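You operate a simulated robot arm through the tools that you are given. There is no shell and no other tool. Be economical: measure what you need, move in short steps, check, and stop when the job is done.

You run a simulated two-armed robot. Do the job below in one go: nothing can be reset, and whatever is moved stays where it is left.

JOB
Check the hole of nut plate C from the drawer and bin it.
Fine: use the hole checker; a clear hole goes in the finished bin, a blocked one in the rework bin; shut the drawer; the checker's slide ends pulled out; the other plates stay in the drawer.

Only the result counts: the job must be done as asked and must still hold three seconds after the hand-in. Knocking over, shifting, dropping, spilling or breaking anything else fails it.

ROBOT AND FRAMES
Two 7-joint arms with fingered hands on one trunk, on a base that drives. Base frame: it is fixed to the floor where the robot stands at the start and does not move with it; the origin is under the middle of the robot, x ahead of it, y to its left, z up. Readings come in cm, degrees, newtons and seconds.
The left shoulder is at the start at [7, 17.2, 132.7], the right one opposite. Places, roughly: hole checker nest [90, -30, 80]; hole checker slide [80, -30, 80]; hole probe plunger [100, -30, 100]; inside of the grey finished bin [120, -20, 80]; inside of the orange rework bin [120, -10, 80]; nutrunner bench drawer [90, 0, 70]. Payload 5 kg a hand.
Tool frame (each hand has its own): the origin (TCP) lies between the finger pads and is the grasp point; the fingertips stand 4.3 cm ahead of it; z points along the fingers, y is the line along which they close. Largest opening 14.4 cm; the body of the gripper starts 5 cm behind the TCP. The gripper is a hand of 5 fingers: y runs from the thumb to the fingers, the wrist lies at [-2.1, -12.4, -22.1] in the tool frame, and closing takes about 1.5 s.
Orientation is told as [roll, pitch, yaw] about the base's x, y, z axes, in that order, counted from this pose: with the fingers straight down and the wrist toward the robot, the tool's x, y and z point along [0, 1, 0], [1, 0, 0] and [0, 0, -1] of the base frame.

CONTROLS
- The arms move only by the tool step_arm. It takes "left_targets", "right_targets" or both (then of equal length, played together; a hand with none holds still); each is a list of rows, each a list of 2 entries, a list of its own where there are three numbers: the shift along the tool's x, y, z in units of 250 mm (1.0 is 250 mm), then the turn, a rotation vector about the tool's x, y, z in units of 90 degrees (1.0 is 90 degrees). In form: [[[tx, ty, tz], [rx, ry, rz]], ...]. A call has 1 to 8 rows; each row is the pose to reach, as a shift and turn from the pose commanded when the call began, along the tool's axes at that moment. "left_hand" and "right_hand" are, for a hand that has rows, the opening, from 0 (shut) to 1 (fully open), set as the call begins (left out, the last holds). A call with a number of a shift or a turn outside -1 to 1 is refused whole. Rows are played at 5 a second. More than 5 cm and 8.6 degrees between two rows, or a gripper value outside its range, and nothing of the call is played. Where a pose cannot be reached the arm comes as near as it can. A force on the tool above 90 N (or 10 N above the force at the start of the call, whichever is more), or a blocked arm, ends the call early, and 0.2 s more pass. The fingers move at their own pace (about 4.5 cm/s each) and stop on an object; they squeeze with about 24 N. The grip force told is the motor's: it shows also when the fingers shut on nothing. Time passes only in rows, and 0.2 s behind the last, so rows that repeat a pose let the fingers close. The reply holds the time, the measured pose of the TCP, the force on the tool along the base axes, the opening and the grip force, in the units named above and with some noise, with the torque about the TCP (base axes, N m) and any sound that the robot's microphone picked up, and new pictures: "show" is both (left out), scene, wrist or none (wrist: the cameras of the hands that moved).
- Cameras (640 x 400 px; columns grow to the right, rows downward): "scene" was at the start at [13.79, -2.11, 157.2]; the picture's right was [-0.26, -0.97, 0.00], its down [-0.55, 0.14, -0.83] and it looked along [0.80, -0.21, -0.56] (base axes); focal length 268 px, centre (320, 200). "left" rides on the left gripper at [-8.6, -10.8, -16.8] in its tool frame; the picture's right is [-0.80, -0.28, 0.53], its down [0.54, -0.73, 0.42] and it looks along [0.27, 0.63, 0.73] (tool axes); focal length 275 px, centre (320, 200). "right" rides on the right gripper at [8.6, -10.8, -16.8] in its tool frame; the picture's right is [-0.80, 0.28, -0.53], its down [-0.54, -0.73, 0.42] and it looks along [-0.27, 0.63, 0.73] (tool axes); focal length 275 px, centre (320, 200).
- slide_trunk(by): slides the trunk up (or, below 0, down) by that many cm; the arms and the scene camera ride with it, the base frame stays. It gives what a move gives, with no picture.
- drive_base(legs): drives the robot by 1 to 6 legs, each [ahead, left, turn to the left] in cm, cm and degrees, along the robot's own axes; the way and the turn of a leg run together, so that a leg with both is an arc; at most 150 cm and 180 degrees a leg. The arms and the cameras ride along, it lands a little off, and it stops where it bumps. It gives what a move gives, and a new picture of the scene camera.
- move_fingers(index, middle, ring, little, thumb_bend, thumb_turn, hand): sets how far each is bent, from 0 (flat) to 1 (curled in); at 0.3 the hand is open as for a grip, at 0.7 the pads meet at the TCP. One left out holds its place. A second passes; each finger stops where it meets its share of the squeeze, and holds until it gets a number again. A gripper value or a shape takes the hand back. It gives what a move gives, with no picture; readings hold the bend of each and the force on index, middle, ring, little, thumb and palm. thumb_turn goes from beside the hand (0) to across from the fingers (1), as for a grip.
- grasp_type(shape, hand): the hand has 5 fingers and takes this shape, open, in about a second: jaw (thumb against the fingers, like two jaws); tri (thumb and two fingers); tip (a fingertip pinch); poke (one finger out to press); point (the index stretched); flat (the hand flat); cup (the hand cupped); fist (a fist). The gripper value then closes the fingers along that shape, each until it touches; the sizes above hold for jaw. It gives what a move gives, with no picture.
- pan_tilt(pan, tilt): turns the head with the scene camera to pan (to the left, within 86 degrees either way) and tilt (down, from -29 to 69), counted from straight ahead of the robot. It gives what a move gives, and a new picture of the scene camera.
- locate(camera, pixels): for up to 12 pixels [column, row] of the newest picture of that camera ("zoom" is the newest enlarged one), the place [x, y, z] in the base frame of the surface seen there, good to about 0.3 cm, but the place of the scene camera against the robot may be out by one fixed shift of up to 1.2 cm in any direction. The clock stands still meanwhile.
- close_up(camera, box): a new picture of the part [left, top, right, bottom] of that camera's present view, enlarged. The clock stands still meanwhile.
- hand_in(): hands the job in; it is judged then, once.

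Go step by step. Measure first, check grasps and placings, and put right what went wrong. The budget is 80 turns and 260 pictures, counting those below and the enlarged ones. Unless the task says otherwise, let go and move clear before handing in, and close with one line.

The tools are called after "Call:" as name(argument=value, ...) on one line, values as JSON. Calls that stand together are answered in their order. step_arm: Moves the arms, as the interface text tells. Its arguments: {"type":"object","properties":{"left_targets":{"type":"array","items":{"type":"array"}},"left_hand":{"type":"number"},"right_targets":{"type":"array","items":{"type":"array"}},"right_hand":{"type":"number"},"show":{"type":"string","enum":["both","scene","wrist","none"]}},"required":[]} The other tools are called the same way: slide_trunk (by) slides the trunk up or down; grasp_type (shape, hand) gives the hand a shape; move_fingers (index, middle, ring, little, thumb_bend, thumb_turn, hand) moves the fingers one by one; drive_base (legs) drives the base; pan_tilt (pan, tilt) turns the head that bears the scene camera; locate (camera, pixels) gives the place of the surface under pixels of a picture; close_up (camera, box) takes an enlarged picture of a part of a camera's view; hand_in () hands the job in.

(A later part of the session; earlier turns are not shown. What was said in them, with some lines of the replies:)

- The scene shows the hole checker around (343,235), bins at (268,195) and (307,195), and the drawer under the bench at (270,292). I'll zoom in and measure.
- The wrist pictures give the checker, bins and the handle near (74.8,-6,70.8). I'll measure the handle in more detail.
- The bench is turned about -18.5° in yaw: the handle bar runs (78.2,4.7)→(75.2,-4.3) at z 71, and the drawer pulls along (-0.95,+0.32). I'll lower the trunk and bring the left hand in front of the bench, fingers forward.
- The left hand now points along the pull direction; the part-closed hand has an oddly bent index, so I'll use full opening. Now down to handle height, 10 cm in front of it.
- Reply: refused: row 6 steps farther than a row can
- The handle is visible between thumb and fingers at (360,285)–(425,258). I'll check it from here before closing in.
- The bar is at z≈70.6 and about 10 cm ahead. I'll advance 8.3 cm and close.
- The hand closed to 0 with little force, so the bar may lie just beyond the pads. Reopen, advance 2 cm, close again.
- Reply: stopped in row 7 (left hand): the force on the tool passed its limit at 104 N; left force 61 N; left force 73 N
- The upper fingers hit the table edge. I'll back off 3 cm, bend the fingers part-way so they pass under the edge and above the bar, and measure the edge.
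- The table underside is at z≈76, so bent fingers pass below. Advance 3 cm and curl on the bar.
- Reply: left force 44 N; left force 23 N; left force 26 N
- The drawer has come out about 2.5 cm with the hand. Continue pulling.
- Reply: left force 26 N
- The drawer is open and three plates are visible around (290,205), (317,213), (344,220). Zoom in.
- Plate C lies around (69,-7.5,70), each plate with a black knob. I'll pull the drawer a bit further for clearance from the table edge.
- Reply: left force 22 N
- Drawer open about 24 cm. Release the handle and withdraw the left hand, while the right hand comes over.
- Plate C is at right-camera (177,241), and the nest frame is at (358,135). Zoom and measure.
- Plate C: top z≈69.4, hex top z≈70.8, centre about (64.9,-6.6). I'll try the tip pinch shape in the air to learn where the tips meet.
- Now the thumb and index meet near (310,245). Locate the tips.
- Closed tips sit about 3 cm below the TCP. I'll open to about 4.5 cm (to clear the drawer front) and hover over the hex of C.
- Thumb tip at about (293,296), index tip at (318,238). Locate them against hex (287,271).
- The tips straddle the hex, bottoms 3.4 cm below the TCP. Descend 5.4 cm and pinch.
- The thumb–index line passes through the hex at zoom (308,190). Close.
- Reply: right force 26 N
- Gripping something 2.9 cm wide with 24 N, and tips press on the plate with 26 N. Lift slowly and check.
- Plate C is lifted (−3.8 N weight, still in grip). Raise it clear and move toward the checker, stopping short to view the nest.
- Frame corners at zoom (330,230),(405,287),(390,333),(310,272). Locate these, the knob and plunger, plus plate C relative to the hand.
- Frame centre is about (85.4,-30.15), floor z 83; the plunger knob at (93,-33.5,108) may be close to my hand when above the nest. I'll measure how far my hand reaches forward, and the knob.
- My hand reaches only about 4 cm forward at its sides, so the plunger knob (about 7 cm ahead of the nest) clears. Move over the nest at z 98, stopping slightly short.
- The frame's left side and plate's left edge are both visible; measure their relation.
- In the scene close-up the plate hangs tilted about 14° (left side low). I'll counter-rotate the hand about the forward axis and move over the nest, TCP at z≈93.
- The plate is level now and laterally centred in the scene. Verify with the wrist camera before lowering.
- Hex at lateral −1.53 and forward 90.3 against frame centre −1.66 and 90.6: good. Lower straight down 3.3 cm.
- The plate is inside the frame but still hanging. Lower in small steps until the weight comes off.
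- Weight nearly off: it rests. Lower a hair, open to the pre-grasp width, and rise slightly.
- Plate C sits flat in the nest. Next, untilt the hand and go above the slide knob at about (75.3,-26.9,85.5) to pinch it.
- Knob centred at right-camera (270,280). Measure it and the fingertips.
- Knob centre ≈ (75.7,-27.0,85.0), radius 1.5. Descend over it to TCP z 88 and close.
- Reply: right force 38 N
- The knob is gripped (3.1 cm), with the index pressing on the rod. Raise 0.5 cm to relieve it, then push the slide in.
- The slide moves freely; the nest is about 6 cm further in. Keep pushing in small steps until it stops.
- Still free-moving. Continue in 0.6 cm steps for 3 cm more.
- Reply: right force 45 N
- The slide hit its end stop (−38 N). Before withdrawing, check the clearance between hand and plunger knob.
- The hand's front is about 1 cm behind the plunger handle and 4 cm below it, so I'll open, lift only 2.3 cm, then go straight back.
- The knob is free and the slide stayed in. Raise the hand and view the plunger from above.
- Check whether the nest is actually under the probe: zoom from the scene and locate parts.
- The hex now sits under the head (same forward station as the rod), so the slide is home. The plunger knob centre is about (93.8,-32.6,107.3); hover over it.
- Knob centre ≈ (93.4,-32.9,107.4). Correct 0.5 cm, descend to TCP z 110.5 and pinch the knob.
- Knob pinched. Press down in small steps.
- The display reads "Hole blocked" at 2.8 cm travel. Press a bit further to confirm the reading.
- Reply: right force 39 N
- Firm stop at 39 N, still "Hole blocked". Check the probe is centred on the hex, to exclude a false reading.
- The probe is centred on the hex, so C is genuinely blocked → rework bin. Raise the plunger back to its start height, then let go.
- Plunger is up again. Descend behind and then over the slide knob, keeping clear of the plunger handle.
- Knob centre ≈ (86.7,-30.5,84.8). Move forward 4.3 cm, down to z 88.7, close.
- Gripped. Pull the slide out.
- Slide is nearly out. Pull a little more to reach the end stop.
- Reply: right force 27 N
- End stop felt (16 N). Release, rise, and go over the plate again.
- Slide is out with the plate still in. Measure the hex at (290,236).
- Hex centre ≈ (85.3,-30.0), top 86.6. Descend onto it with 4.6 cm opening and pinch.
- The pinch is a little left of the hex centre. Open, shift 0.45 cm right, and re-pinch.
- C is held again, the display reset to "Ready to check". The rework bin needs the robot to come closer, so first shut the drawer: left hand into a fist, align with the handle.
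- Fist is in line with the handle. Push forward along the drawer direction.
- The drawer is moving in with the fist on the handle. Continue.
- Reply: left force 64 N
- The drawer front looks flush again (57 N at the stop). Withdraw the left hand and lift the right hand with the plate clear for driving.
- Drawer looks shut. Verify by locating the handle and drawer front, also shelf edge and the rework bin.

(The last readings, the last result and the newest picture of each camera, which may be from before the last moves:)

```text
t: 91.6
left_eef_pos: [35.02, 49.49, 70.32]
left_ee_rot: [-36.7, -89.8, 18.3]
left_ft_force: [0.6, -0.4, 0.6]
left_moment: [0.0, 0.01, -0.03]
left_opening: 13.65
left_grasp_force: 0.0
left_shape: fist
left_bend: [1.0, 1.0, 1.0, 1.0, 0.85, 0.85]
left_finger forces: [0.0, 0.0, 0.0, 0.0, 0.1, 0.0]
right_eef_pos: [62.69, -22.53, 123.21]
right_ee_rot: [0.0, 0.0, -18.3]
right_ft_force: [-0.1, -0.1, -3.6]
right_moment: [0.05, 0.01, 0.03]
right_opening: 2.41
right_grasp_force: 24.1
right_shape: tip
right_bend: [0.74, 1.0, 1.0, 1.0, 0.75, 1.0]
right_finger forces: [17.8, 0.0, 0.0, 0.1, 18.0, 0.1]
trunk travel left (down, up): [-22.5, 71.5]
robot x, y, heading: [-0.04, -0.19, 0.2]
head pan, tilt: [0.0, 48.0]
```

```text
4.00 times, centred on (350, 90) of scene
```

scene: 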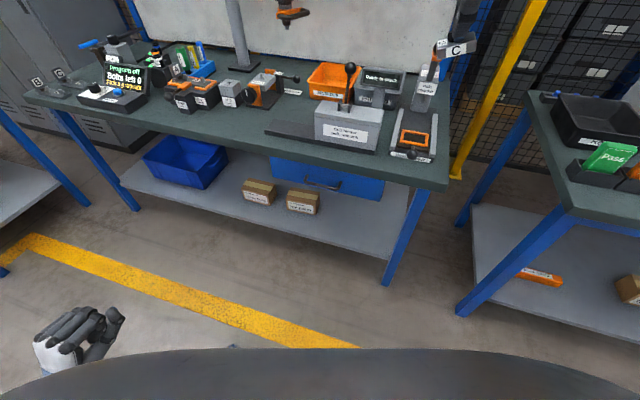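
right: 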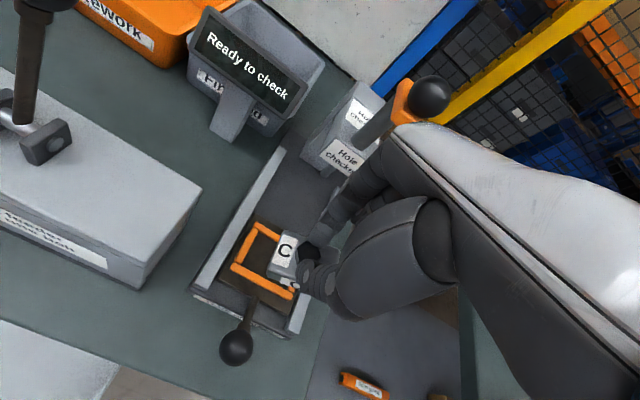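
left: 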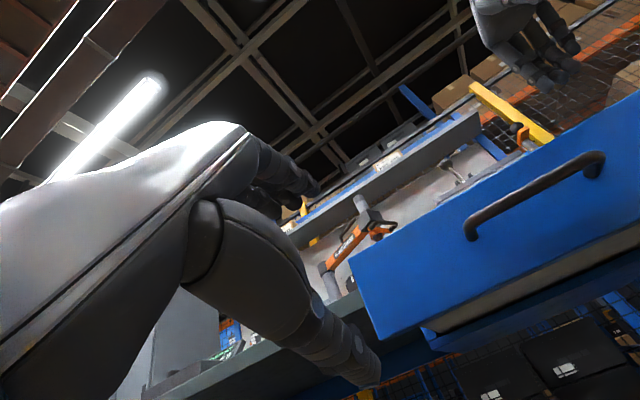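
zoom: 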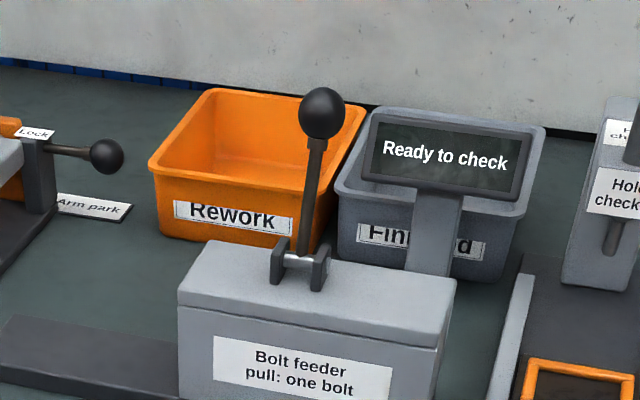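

The drawer front is back at its original station (fwd 76.3), so it's shut. Raise the trunk 20, turn to face the bench squarely, and shift left.

Call:
slide_trunk(by=20)

Call:
drive_base(legs=[[0, 0, -18.5], [0, 56, 0]])

```text
t: 93.8
left_eef_pos: [34.98, 49.4, 90.35]
left_ee_rot: [-37.4, -89.9, 19.2]
left_ft_force: [-0.2, 0.6, -1.0]
left_moment: [0.01, 0.0, 0.03]
left_opening: 13.64
left_grasp_force: 0.1
left_shape: fist
left_bend: [1.0, 1.0, 1.0, 1.0, 0.85, 0.85]
left_finger forces: [0.0, 0.1, 0.0, 0.0, 0.1, 0.1]
right_eef_pos: [62.91, -22.65, 143.2]
right_ee_rot: [0.0, 0.0, -18.2]
right_ft_force: [-0.5, -0.2, -4.3]
right_moment: [-0.04, 0.01, 0.0]
right_opening: 2.39
right_grasp_force: 23.6
right_shape: tip
right_bend: [0.74, 1.0, 1.0, 1.0, 0.75, 1.0]
right_finger forces: [18.0, 0.0, 0.1, 0.0, 18.0, 0.0]
trunk travel left (down, up): [-42.5, 51.5]
robot x, y, heading: [-0.21, -0.03, 0.3]
head pan, tilt: [0.0, 48.0]
```

```text
t: 98.0
left_eef_pos: [67.1, 89.05, 90.43]
left_ee_rot: [-26.5, -89.9, -10.7]
left_ft_force: [0.4, -0.7, -0.2]
left_moment: [-0.01, -0.03, 0.01]
left_opening: 13.64
left_grasp_force: 0.0
left_shape: fist
left_bend: [1.0, 1.0, 1.0, 1.0, 0.85, 0.85]
left_finger forces: [0.1, 0.1, 0.0, 0.0, 0.1, 0.0]
right_eef_pos: [70.01, 11.7, 143.17]
right_ee_rot: [0.0, -0.1, -37.2]
right_ft_force: [0.1, -0.1, -4.0]
right_moment: [0.01, 0.03, 0.05]
right_opening: 2.39
right_grasp_force: 24.1
right_shape: tip
right_bend: [0.74, 1.0, 1.0, 1.0, 0.75, 1.0]
right_finger forces: [17.6, 0.1, 0.0, 0.0, 17.9, 0.1]
trunk travel left (down, up): [-42.5, 51.5]
robot x, y, heading: [18.06, 53.66, -18.6]
head pan, tilt: [0.0, 48.0]
```

scene: 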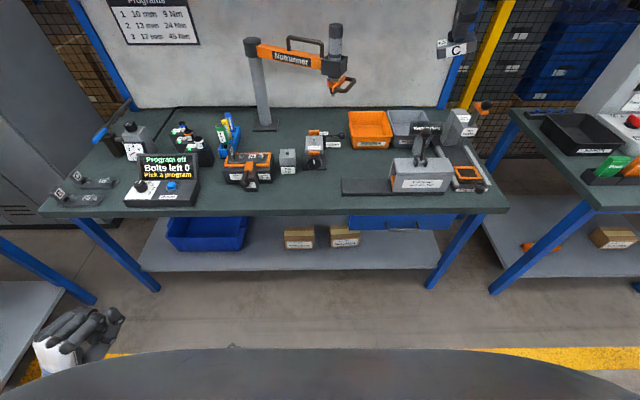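

Now square to the bench. Measure the rework bin (370,130) and the hanging nutrunner (340,85).

Call:
close_up(camera="scene", box=[300, 40, 460, 200])

Call:
locate(camera="scene", pixels=[[352, 113], [384, 113], [392, 137], [351, 147], [368, 130], [372, 135], [342, 92], [336, 62], [354, 82], [305, 44], [326, 133], [424, 133]])

```text
2.50 times, centred on (380, 120) of scene
```

zoom: 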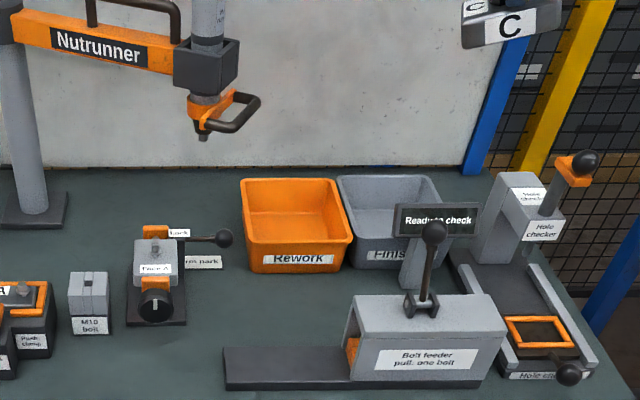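

```text
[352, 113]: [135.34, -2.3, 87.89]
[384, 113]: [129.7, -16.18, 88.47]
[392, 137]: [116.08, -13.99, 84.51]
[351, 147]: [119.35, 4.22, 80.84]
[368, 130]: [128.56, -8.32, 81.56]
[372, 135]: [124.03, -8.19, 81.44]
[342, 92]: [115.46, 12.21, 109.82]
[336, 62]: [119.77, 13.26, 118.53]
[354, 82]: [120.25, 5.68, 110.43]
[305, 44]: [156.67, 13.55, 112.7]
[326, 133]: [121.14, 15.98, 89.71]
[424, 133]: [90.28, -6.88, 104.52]
```

Bin interior is centred near fwd 120.5, lateral 33 (x≈124.7,y≈-7); the nutrunner's handle is 10 cm to its left at z 110. Rotate the hand so its camera bracket trails behind, then drive ahead.

Call:
locate(camera="scene", pixels=[[320, 355], [200, 360], [450, 360], [320, 390]])

Call:
step_arm(right_targets=[[[0, 0, 0], [0, 0, -0.08]], [[0, 0, 0], [0, 0, -0.16]], [[0, 0, 0], [0, 0, -0.24]], [[0, 0, 0], [0, 0, -0.32]], [[0, 0, 0], [0, 0, -0.4]], [[0, 0, 0], [0, 0, -0.47]], [[0, 0, 0], [0, 0, -0.54]], [[0, 0, 0], [0, 0, -0.54]]], show="scene")

```text
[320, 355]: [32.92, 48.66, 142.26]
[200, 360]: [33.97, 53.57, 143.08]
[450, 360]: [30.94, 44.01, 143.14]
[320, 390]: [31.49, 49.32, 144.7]
```

```text
t: 99.8
left_eef_pos: [67.1, 89.01, 90.36]
left_ee_rot: [-46.6, -90.0, 9.4]
left_ft_force: [0.4, 0.4, -0.3]
left_moment: [0.0, -0.01, 0.02]
left_opening: 13.6
left_grasp_force: 0.1
left_shape: fist
left_bend: [1.0, 1.0, 1.0, 1.0, 0.85, 0.85]
left_finger forces: [0.1, 0.0, 0.1, 0.0, 0.0, 0.0]
right_eef_pos: [70.21, 11.8, 143.23]
right_ee_rot: [0.0, -0.1, 11.5]
right_ft_force: [0.2, -1.0, -3.2]
right_moment: [-0.01, 0.01, 0.04]
right_opening: 2.39
right_grasp_force: 24.0
right_shape: tip
right_bend: [0.74, 1.0, 1.0, 1.0, 0.75, 1.0]
right_finger forces: [17.5, 0.1, 0.1, 0.1, 17.7, 0.1]
trunk travel left (down, up): [-42.5, 51.5]
robot x, y, heading: [17.88, 53.86, -18.7]
head pan, tilt: [0.0, 48.0]
```

scene: 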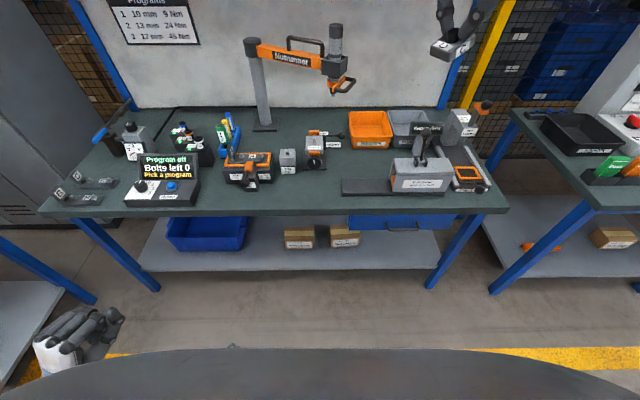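

Call:
drive_base(legs=[[20, 0, 0], [15, 0, 0]])

Call:
step_arm(right_targets=[[[0, 0, 0], [0, 0, 0]]], show="wrist")

```text
t: 102.4
left_eef_pos: [100.0, 77.9, 90.45]
left_ee_rot: [-84.0, -90.0, 46.8]
left_ft_force: [-0.3, -0.2, 0.3]
left_moment: [0.06, 0.03, 0.04]
left_opening: 13.66
left_grasp_force: 0.1
left_shape: fist
left_bend: [1.0, 1.0, 1.0, 1.0, 0.85, 0.85]
left_finger forces: [0.0, 0.0, 0.1, 0.0, 0.1, 0.0]
right_eef_pos: [103.01, 0.7, 143.28]
right_ee_rot: [0.0, -0.1, 11.4]
right_ft_force: [-0.7, -0.1, -3.1]
right_moment: [-0.03, 0.01, 0.0]
right_opening: 2.4
right_grasp_force: 23.7
right_shape: tip
right_bend: [0.74, 1.0, 1.0, 1.0, 0.75, 1.0]
right_finger forces: [17.5, 0.0, 0.0, 0.1, 17.9, 0.0]
trunk travel left (down, up): [-42.5, 51.5]
robot x, y, heading: [50.65, 42.44, -18.9]
head pan, tilt: [0.0, 48.0]
```

scene: 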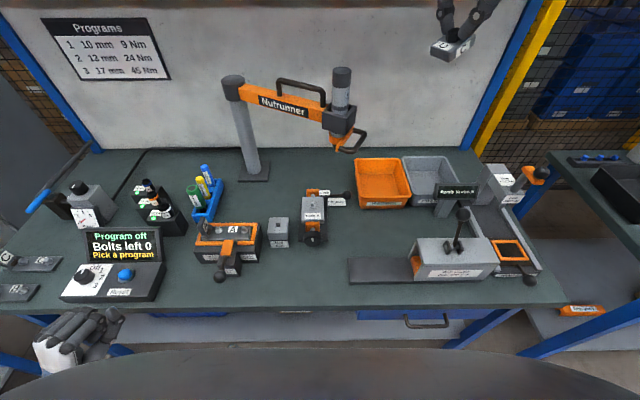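

```text
t: 102.8
left_eef_pos: [100.02, 77.86, 90.37]
left_ee_rot: [-40.4, -90.0, 3.2]
left_ft_force: [0.1, 0.3, -0.3]
left_moment: [0.0, 0.03, 0.03]
left_opening: 13.65
left_grasp_force: 0.0
left_shape: fist
left_bend: [1.0, 1.0, 1.0, 1.0, 0.85, 0.85]
left_finger forces: [0.0, 0.0, 0.1, 0.0, 0.1, 0.0]
right_eef_pos: [103.06, 0.63, 143.16]
right_ee_rot: [0.0, -0.1, 11.4]
right_ft_force: [-0.4, -1.4, -2.6]
right_moment: [-0.05, -0.03, 0.0]
right_opening: 2.4
right_grasp_force: 24.2
right_shape: tip
right_bend: [0.74, 1.0, 1.0, 1.0, 0.75, 1.0]
right_finger forces: [17.5, 0.0, 0.0, 0.0, 17.8, 0.0]
trunk travel left (down, up): [-42.5, 51.5]
robot x, y, heading: [50.84, 42.64, -18.5]
head pan, tilt: [0.0, 48.0]
```

right: 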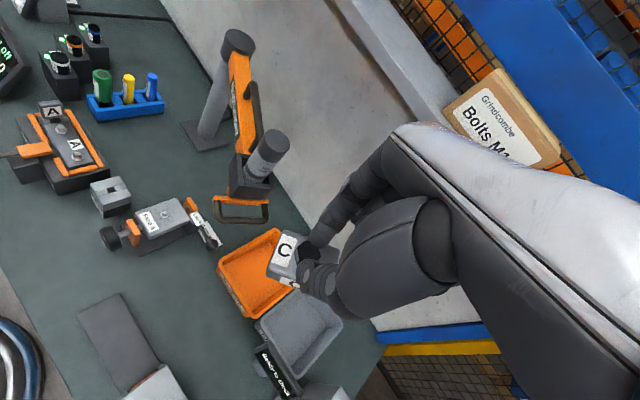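

Bin and plate visible at (255,275). Measure the bin again from here and the shelf overhead at (410,70).

Call:
locate(camera="right", pixels=[[400, 60], [420, 100], [350, 30], [480, 110], [278, 231], [219, 265], [247, 315], [255, 272], [268, 215], [245, 215], [270, 150], [285, 245]])

```text
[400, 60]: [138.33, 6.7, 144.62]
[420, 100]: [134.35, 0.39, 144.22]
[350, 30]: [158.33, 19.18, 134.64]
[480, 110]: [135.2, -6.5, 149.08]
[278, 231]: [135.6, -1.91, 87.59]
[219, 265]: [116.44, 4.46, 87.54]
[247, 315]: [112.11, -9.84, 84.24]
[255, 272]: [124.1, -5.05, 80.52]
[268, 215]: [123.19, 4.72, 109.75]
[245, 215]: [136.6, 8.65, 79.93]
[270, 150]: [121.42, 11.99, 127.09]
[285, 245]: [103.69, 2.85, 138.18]
```

Target: plate over (122.5,-5.5). Move diagonally forward and down to z 100, watching clearance to the nutrunner (43.5 lateral) and shelf.

Call:
step_arm(right_targets=[[[-0.024, 0.044, 0.11], [0, 0, 0]], [[-0.049, 0.089, 0.22], [0, 0, 0]], [[-0.073, 0.133, 0.33], [0, 0, 0]], [[-0.098, 0.178, 0.44], [0, 0, 0]], [[-0.122, 0.222, 0.55], [0, 0, 0]], [[-0.147, 0.267, 0.66], [0, 0, 0]], [[-0.171, 0.311, 0.77], [0, 0, 0]], [[-0.196, 0.356, 0.88], [0, 0, 0]]], show="both")

```text
t: 104.6
left_eef_pos: [100.2, 77.78, 90.35]
left_ee_rot: [-29.8, -89.8, -7.6]
left_ft_force: [0.6, 0.0, 0.3]
left_moment: [0.02, 0.02, -0.03]
left_opening: 13.63
left_grasp_force: 0.1
left_shape: fist
left_bend: [1.0, 1.0, 1.0, 1.0, 0.85, 0.85]
left_finger forces: [0.1, 0.1, 0.0, 0.1, 0.0, 0.0]
right_eef_pos: [112.98, -2.44, 121.27]
right_ee_rot: [0.0, 0.0, 11.4]
right_ft_force: [0.3, 0.1, -4.5]
right_moment: [0.03, 0.04, 0.05]
right_opening: 2.41
right_grasp_force: 23.7
right_shape: tip
right_bend: [0.74, 1.0, 1.0, 1.0, 0.75, 1.0]
right_finger forces: [17.3, 0.0, 0.0, 0.0, 17.8, 0.1]
trunk travel left (down, up): [-42.5, 51.5]
robot x, y, heading: [51.05, 42.7, -18.8]
head pan, tilt: [0.0, 48.0]
```

scene: 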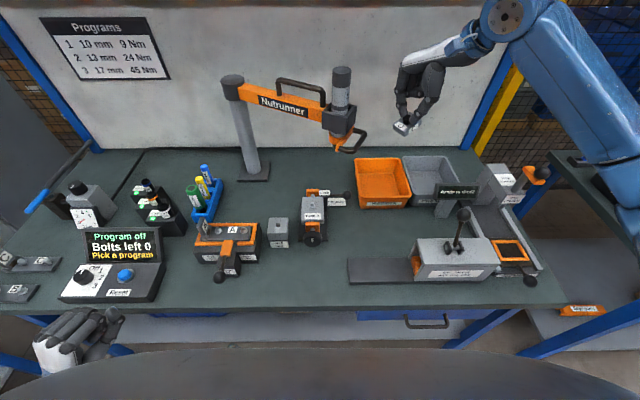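
right: 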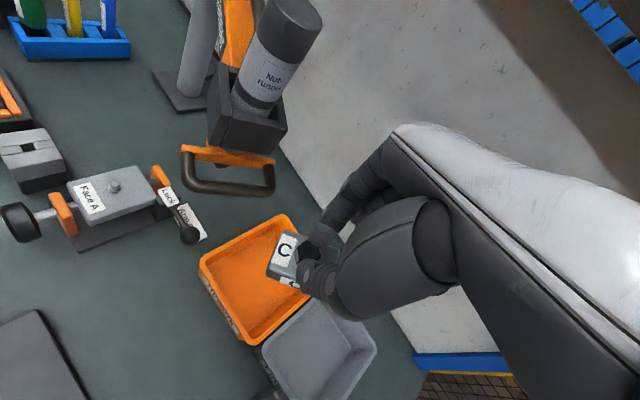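

Good clearance to the nutrunner. Check how low the forearm/elbow is relative to the checker plunger before descending.

Call:
locate(camera="scene", pixels=[[470, 55], [520, 75], [560, 110], [590, 150], [610, 175], [535, 175], [555, 80], [620, 195]])

```text
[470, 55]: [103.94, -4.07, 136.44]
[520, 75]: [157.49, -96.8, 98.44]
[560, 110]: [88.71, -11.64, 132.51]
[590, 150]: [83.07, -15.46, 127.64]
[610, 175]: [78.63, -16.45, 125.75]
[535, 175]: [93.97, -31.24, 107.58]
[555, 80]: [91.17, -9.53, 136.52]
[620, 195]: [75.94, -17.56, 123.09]
```

The forearm bottom (≈z 125 near the bolt-feeder lever) would drop too low. Raise the trunk 20 cm first, then descend with the arm sloping down.

Call:
slide_trunk(by=20)

Call:
step_arm(right_targets=[[[-0.024, 0.044, 0.12], [0, 0, 0]], [[-0.049, 0.089, 0.24], [0, 0, 0]], [[-0.073, 0.133, 0.36], [0, 0, 0]], [[-0.098, 0.178, 0.48], [0, 0, 0]], [[-0.122, 0.222, 0.6], [0, 0, 0]], [[-0.147, 0.267, 0.72], [0, 0, 0]], [[-0.171, 0.311, 0.84], [0, 0, 0]], [[-0.196, 0.356, 0.96], [0, 0, 0]]], show="both")

```text
t: 106.8
left_eef_pos: [100.05, 77.95, 110.38]
left_ee_rot: [-36.1, -89.8, -1.1]
left_ft_force: [-0.2, 0.1, -0.3]
left_moment: [0.03, 0.02, 0.01]
left_opening: 13.62
left_grasp_force: 0.1
left_shape: fist
left_bend: [1.0, 1.0, 1.0, 1.0, 0.85, 0.85]
left_finger forces: [0.0, 0.0, 0.0, 0.0, 0.1, 0.1]
right_eef_pos: [112.89, -2.49, 141.34]
right_ee_rot: [0.0, 0.1, 11.4]
right_ft_force: [0.4, -0.9, -3.6]
right_moment: [-0.01, 0.01, 0.01]
right_opening: 2.42
right_grasp_force: 23.7
right_shape: tip
right_bend: [0.74, 1.0, 1.0, 1.0, 0.75, 1.0]
right_finger forces: [17.5, 0.0, 0.0, 0.0, 17.7, 0.1]
trunk travel left (down, up): [-62.5, 31.5]
robot x, y, heading: [51.25, 42.46, -18.6]
head pan, tilt: [0.0, 48.0]
```

```text
t: 108.6
left_eef_pos: [100.26, 77.76, 110.3]
left_ee_rot: [-30.7, -89.8, -6.6]
left_ft_force: [-0.6, 0.7, -0.2]
left_moment: [0.0, -0.02, -0.01]
left_opening: 13.61
left_grasp_force: 0.1
left_shape: fist
left_bend: [1.0, 1.0, 1.0, 1.0, 0.85, 0.85]
left_finger forces: [0.0, 0.1, 0.0, 0.0, 0.0, 0.1]
right_eef_pos: [122.64, -5.78, 117.4]
right_ee_rot: [0.1, 0.0, 11.4]
right_ft_force: [0.9, -0.1, -2.0]
right_moment: [-0.01, 0.06, 0.04]
right_opening: 2.41
right_grasp_force: 24.2
right_shape: tip
right_bend: [0.74, 1.0, 1.0, 1.0, 0.75, 1.0]
right_finger forces: [17.4, 0.0, 0.1, 0.0, 17.6, 0.0]
trunk travel left (down, up): [-62.5, 31.5]
robot x, y, heading: [50.72, 42.44, -18.8]
head pan, tilt: [0.0, 48.0]
```

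scene: 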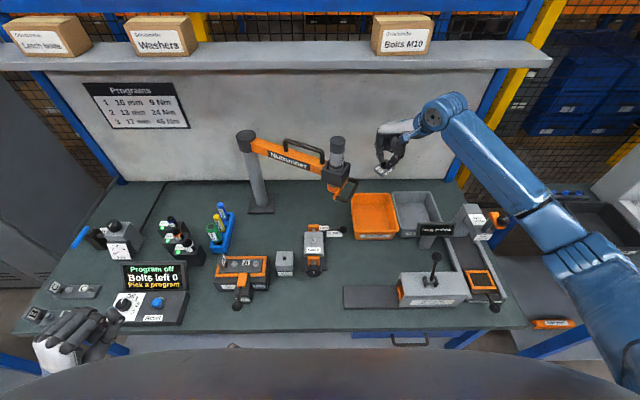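
right: 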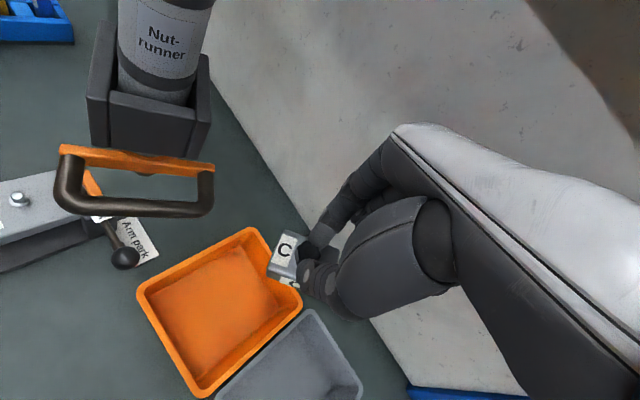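

Call:
locate(camera="right", pixels=[[250, 230], [140, 292], [200, 392], [298, 298], [220, 305], [285, 250], [272, 270], [210, 195], [230, 330], [250, 290]])

Call:
locate(camera="scene", pixels=[[450, 115], [490, 165], [530, 210], [570, 255], [600, 300], [500, 195], [435, 258], [445, 130]])

```text
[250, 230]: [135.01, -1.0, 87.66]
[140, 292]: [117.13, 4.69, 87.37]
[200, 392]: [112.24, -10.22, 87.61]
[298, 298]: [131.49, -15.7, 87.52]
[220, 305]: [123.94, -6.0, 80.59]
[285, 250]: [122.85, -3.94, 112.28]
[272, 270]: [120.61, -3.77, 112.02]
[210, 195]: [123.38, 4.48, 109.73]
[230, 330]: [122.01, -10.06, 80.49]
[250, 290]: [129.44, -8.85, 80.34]
```

```text
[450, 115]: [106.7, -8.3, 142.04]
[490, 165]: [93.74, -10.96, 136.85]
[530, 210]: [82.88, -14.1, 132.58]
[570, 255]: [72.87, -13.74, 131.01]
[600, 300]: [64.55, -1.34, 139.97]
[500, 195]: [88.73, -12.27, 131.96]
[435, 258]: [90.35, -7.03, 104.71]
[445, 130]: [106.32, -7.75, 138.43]
```

Plate is over the bin centre (124,-5.6). Descend 15 cm and re-check the forearm height over the bolt-feeder lever (knob top z≈106).

Call:
step_arm(right_targets=[[[0.0, 0.015, 0.12], [0, 0, 0]], [[0.0, 0.03, 0.24], [0, 0, 0]], [[0.0, 0.03, 0.36], [0, 0, 0]], [[0.0, 0.03, 0.48], [0, 0, 0]], [[0.0, 0.03, 0.6], [0, 0, 0]]], show="both")

Call:
locate(camera="scene", pixels=[[450, 165], [470, 190], [490, 205], [510, 225], [530, 245], [560, 275], [590, 300]])

```text
t: 109.8
left_eef_pos: [100.14, 77.86, 110.22]
left_ee_rot: [-30.7, -89.8, -6.4]
left_ft_force: [-0.1, 0.5, 0.7]
left_moment: [-0.01, 0.01, 0.0]
left_opening: 13.62
left_grasp_force: 0.1
left_shape: fist
left_bend: [1.0, 1.0, 1.0, 1.0, 0.85, 0.85]
left_finger forces: [0.0, 0.0, 0.0, 0.1, 0.0, 0.1]
right_eef_pos: [123.42, -5.3, 102.29]
right_ee_rot: [0.0, 0.0, 11.4]
right_ft_force: [0.8, -0.7, -2.9]
right_moment: [-0.01, 0.08, -0.01]
right_opening: 2.38
right_grasp_force: 24.5
right_shape: tip
right_bend: [0.74, 1.0, 1.0, 1.0, 0.75, 1.0]
right_finger forces: [17.4, 0.1, 0.0, 0.1, 17.4, 0.0]
trunk travel left (down, up): [-62.5, 31.5]
robot x, y, heading: [50.78, 42.48, -18.6]
head pan, tilt: [0.0, 48.0]
```

scene: 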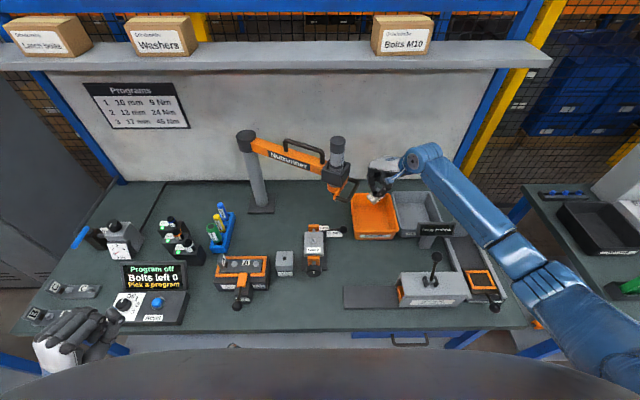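
right: 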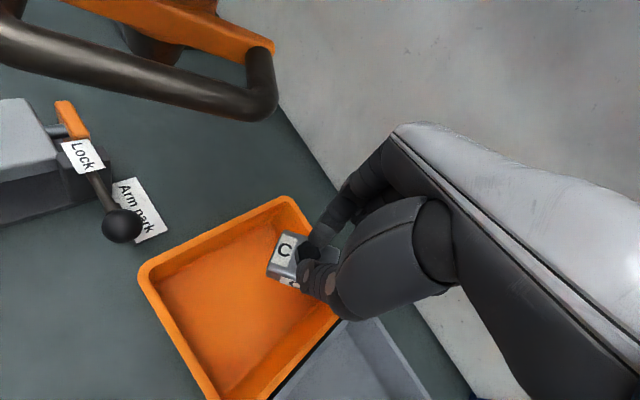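

```text
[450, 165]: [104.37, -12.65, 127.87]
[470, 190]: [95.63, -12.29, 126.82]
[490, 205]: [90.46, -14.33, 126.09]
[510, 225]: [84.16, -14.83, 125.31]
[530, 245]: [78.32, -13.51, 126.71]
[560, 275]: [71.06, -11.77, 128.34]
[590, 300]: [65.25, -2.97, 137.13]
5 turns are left
```

The forearm keeps about 8 cm above the lever and drops slowly. Descend to just above the bin floor.

Call:
step_arm(right_targets=[[[0.0, 0.0, 0.1], [0, 0, 0]], [[0.0, 0.0, 0.2], [0, 0, 0]], [[0.0, 0.0, 0.3], [0, 0, 0]], [[0.0, 0.0, 0.4], [0, 0, 0]], [[0.0, 0.0, 0.48], [0, 0, 0]], [[0.0, 0.0, 0.53], [0, 0, 0]], [[0.0, 0.0, 0.555], [0, 0, 0]], [[0.0, 0.0, 0.555], [0, 0, 0]]], show="both")

Call:
close_up(camera="right", box=[120, 140, 420, 340])

```text
t: 111.6
left_eef_pos: [100.17, 77.91, 110.37]
left_ee_rot: [-35.9, -89.9, -1.3]
left_ft_force: [0.2, -0.1, -0.2]
left_moment: [0.02, 0.03, 0.01]
left_opening: 13.63
left_grasp_force: 0.1
left_shape: fist
left_bend: [1.0, 1.0, 1.0, 1.0, 0.85, 0.85]
left_finger forces: [0.0, 0.0, 0.0, 0.0, 0.1, 0.1]
right_eef_pos: [123.17, -5.28, 88.48]
right_ee_rot: [-0.1, -0.1, 11.4]
right_ft_force: [-0.5, 0.4, -3.4]
right_moment: [-0.01, 0.01, 0.0]
right_opening: 2.41
right_grasp_force: 24.5
right_shape: tip
right_bend: [0.74, 1.0, 1.0, 1.0, 0.75, 1.0]
right_finger forces: [17.3, 0.0, 0.0, 0.1, 17.3, 0.0]
trunk travel left (down, up): [-62.5, 31.5]
robot x, y, heading: [51.17, 42.24, -18.6]
head pan, tilt: [0.0, 48.0]
```

scene: 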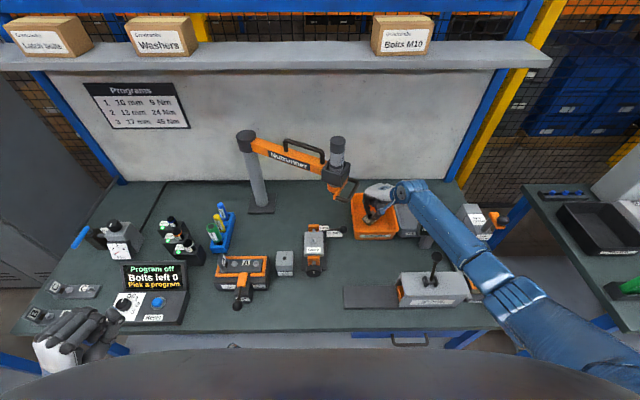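
right: 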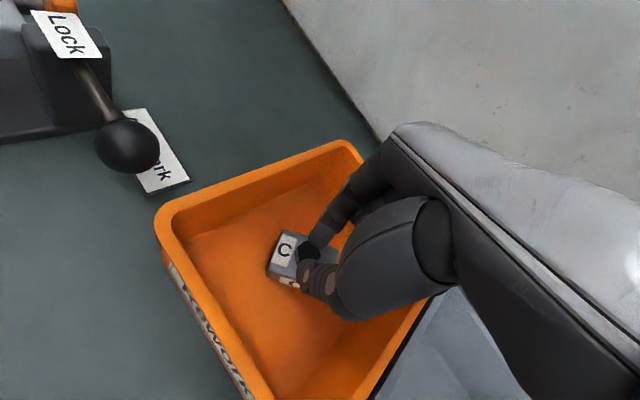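

```text
2.00 times, centred on (270, 240) of right
4 turns are left
```

zoom: 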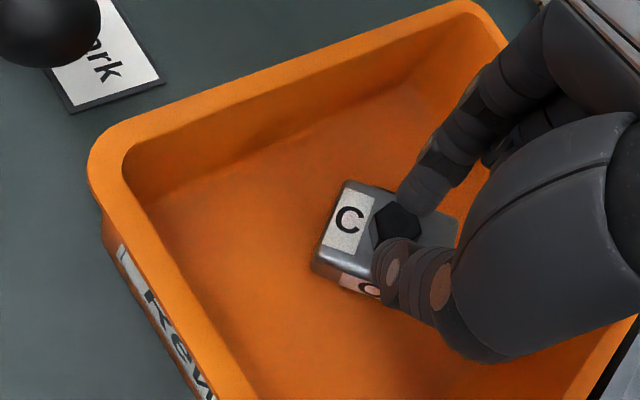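

The plate is inside the rework bin, just above its floor. Lower 0.8 cm, open, and rise straight up.

Call:
step_arm(right_targets=[[[0, 0, 0.012], [0, 0, 0]], [[0, 0, 0.022], [0, 0, 0]], [[0, 0, 0.032], [0, 0, 0]], [[0, 0, 0.032], [0, 0, 0]]], show="none")

Call:
step_arm(right_targets=[[[0, 0, 0], [0, 0, 0]], [[0, 0, 0], [0, 0, 0]], [[0, 0, 0], [0, 0, 0]], [[0, 0, 0], [0, 0, 0]], [[0, 0, -0.05], [0, 0, 0]], [[0, 0, -0.15], [0, 0, 0]], [[0, 0, -0.3], [0, 0, 0]], [[0, 0, -0.46], [0, 0, 0]]], right_hand=0.35, show="both")

Call:
close_up(camera="scene", box=[340, 150, 540, 320])

```text
t: 112.6
left_eef_pos: [100.14, 77.86, 110.26]
left_ee_rot: [-39.1, -89.8, 1.7]
left_ft_force: [-0.1, 0.8, 0.1]
left_moment: [-0.02, 0.0, 0.03]
left_opening: 13.62
left_grasp_force: 0.1
left_shape: fist
left_bend: [1.0, 1.0, 1.0, 1.0, 0.85, 0.85]
left_finger forces: [0.0, 0.1, 0.0, 0.0, 0.0, 0.1]
right_eef_pos: [123.26, -5.38, 87.71]
right_ee_rot: [0.0, -0.1, 11.3]
right_ft_force: [0.3, -1.7, 1.8]
right_moment: [-0.04, -0.03, -0.02]
right_opening: 2.41
right_grasp_force: 24.5
right_shape: tip
right_bend: [0.74, 1.0, 1.0, 1.0, 0.75, 1.0]
right_finger forces: [18.2, 0.0, 0.1, 0.0, 18.1, 0.0]
trunk travel left (down, up): [-62.5, 31.5]
robot x, y, heading: [50.78, 42.54, -18.3]
head pan, tilt: [0.0, 48.0]
```

```text
t: 114.4
left_eef_pos: [100.08, 77.81, 110.27]
left_ee_rot: [-53.1, -89.9, 15.9]
left_ft_force: [-0.1, 0.4, -0.5]
left_moment: [0.01, 0.01, -0.01]
left_opening: 13.65
left_grasp_force: 0.1
left_shape: fist
left_bend: [1.0, 1.0, 1.0, 1.0, 0.85, 0.85]
left_finger forces: [0.0, 0.1, 0.0, 0.0, 0.0, 0.0]
right_eef_pos: [123.07, -5.34, 99.24]
right_ee_rot: [0.1, 0.0, 11.6]
right_ft_force: [-0.6, 0.0, -0.5]
right_moment: [-0.01, -0.06, -0.05]
right_opening: 5.04
right_grasp_force: 0.1
right_shape: tip
right_bend: [0.73, 0.98, 0.99, 0.99, 0.73, 1.0]
right_finger forces: [0.0, 0.0, 0.0, 0.1, 0.1, 0.0]
trunk travel left (down, up): [-62.5, 31.5]
robot x, y, heading: [51.05, 42.4, -18.5]
head pan, tilt: [0.0, 48.0]
```

scene: 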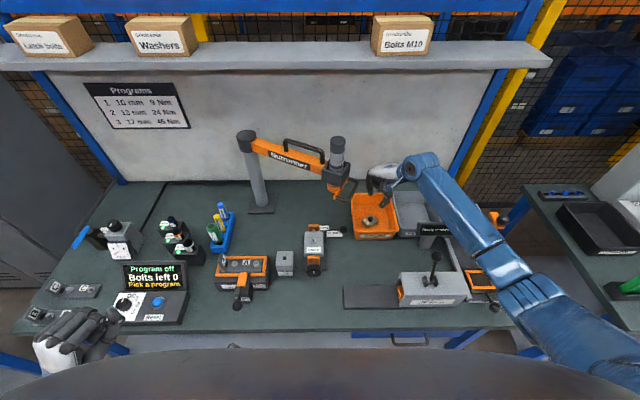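
right: 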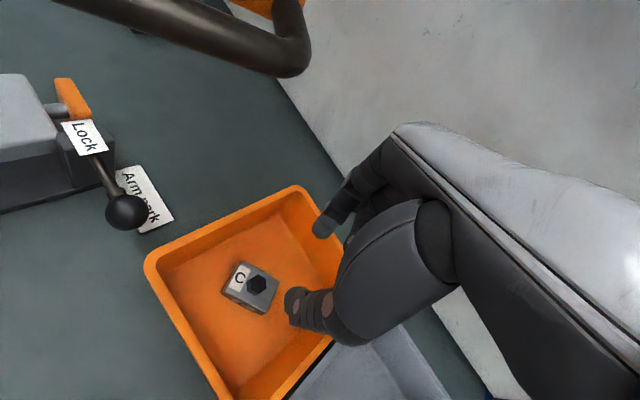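

```text
2.35 times, centred on (440, 235) of scene
3 turns are left
```

zoom: 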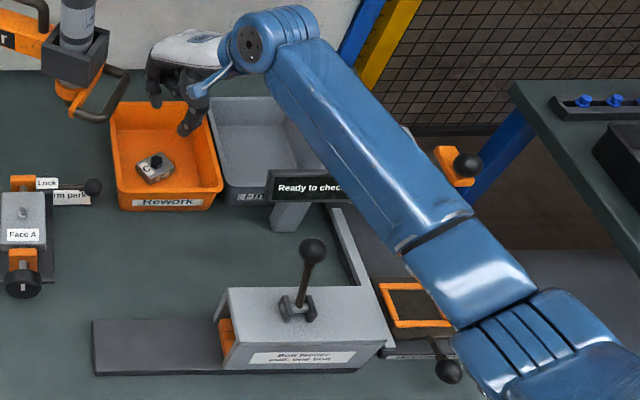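

Plate C lies flat in the rework bin at (250,288), the slide is out and the drawer shut. Raise the hand further clear along the way it came.

Call:
step_arm(right_targets=[[[0, 0, -0.12], [0, 0, 0]], [[0, 0, -0.26], [0, 0, 0]], [[0, 0, -0.4], [0, 0, 0]], [[0, 0, -0.54], [0, 0, 0]], [[0.02, -0.04, -0.68], [0, 0, 0]], [[0.04, -0.08, -0.82], [0, 0, 0]], [[0.04, -0.08, -0.82], [0, 0, 0]]], show="scene")

```text
t: 116.0
left_eef_pos: [100.1, 77.74, 110.26]
left_ee_rot: [-34.7, -89.9, -2.4]
left_ft_force: [-0.2, 0.1, 0.8]
left_moment: [0.01, 0.0, 0.01]
left_opening: 13.66
left_grasp_force: 0.0
left_shape: fist
left_bend: [1.0, 1.0, 1.0, 1.0, 0.85, 0.85]
left_finger forces: [0.0, 0.1, 0.1, 0.0, 0.0, 0.0]
right_eef_pos: [121.06, -4.57, 119.61]
right_ee_rot: [0.0, -0.1, 11.3]
right_ft_force: [0.6, -0.4, 0.2]
right_moment: [0.02, 0.0, 0.01]
right_opening: 5.03
right_grasp_force: 0.0
right_shape: tip
right_bend: [0.73, 0.98, 0.99, 0.99, 0.73, 1.0]
right_finger forces: [0.0, 0.1, 0.0, 0.1, 0.0, 0.0]
trunk travel left (down, up): [-62.5, 31.5]
robot x, y, heading: [50.79, 42.4, -18.5]
head pan, tilt: [0.0, 48.0]
2 turns are left
```

scene: 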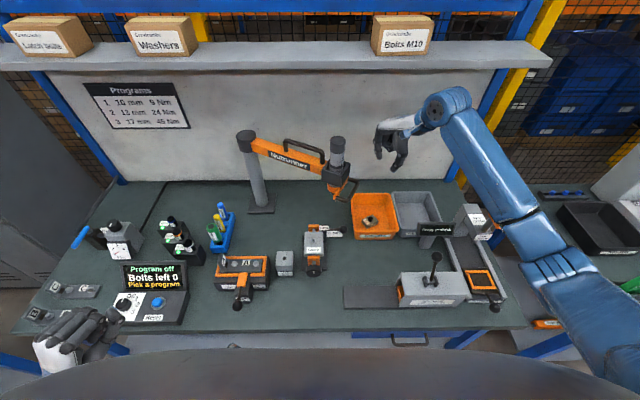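

The hand is clear, and plate C rests in the rework bin at (370,222). The checker slide is out, the drawer is shut, and nothing else has moved. I'm handing in.

Call:
hand_in()

```text
The job is handed in.
```

Plate C's hole checked as blocked, so I put it in the orange rework bin; the checker's slide is pulled out, the drawer is shut, and plates A and B are still in the drawer.
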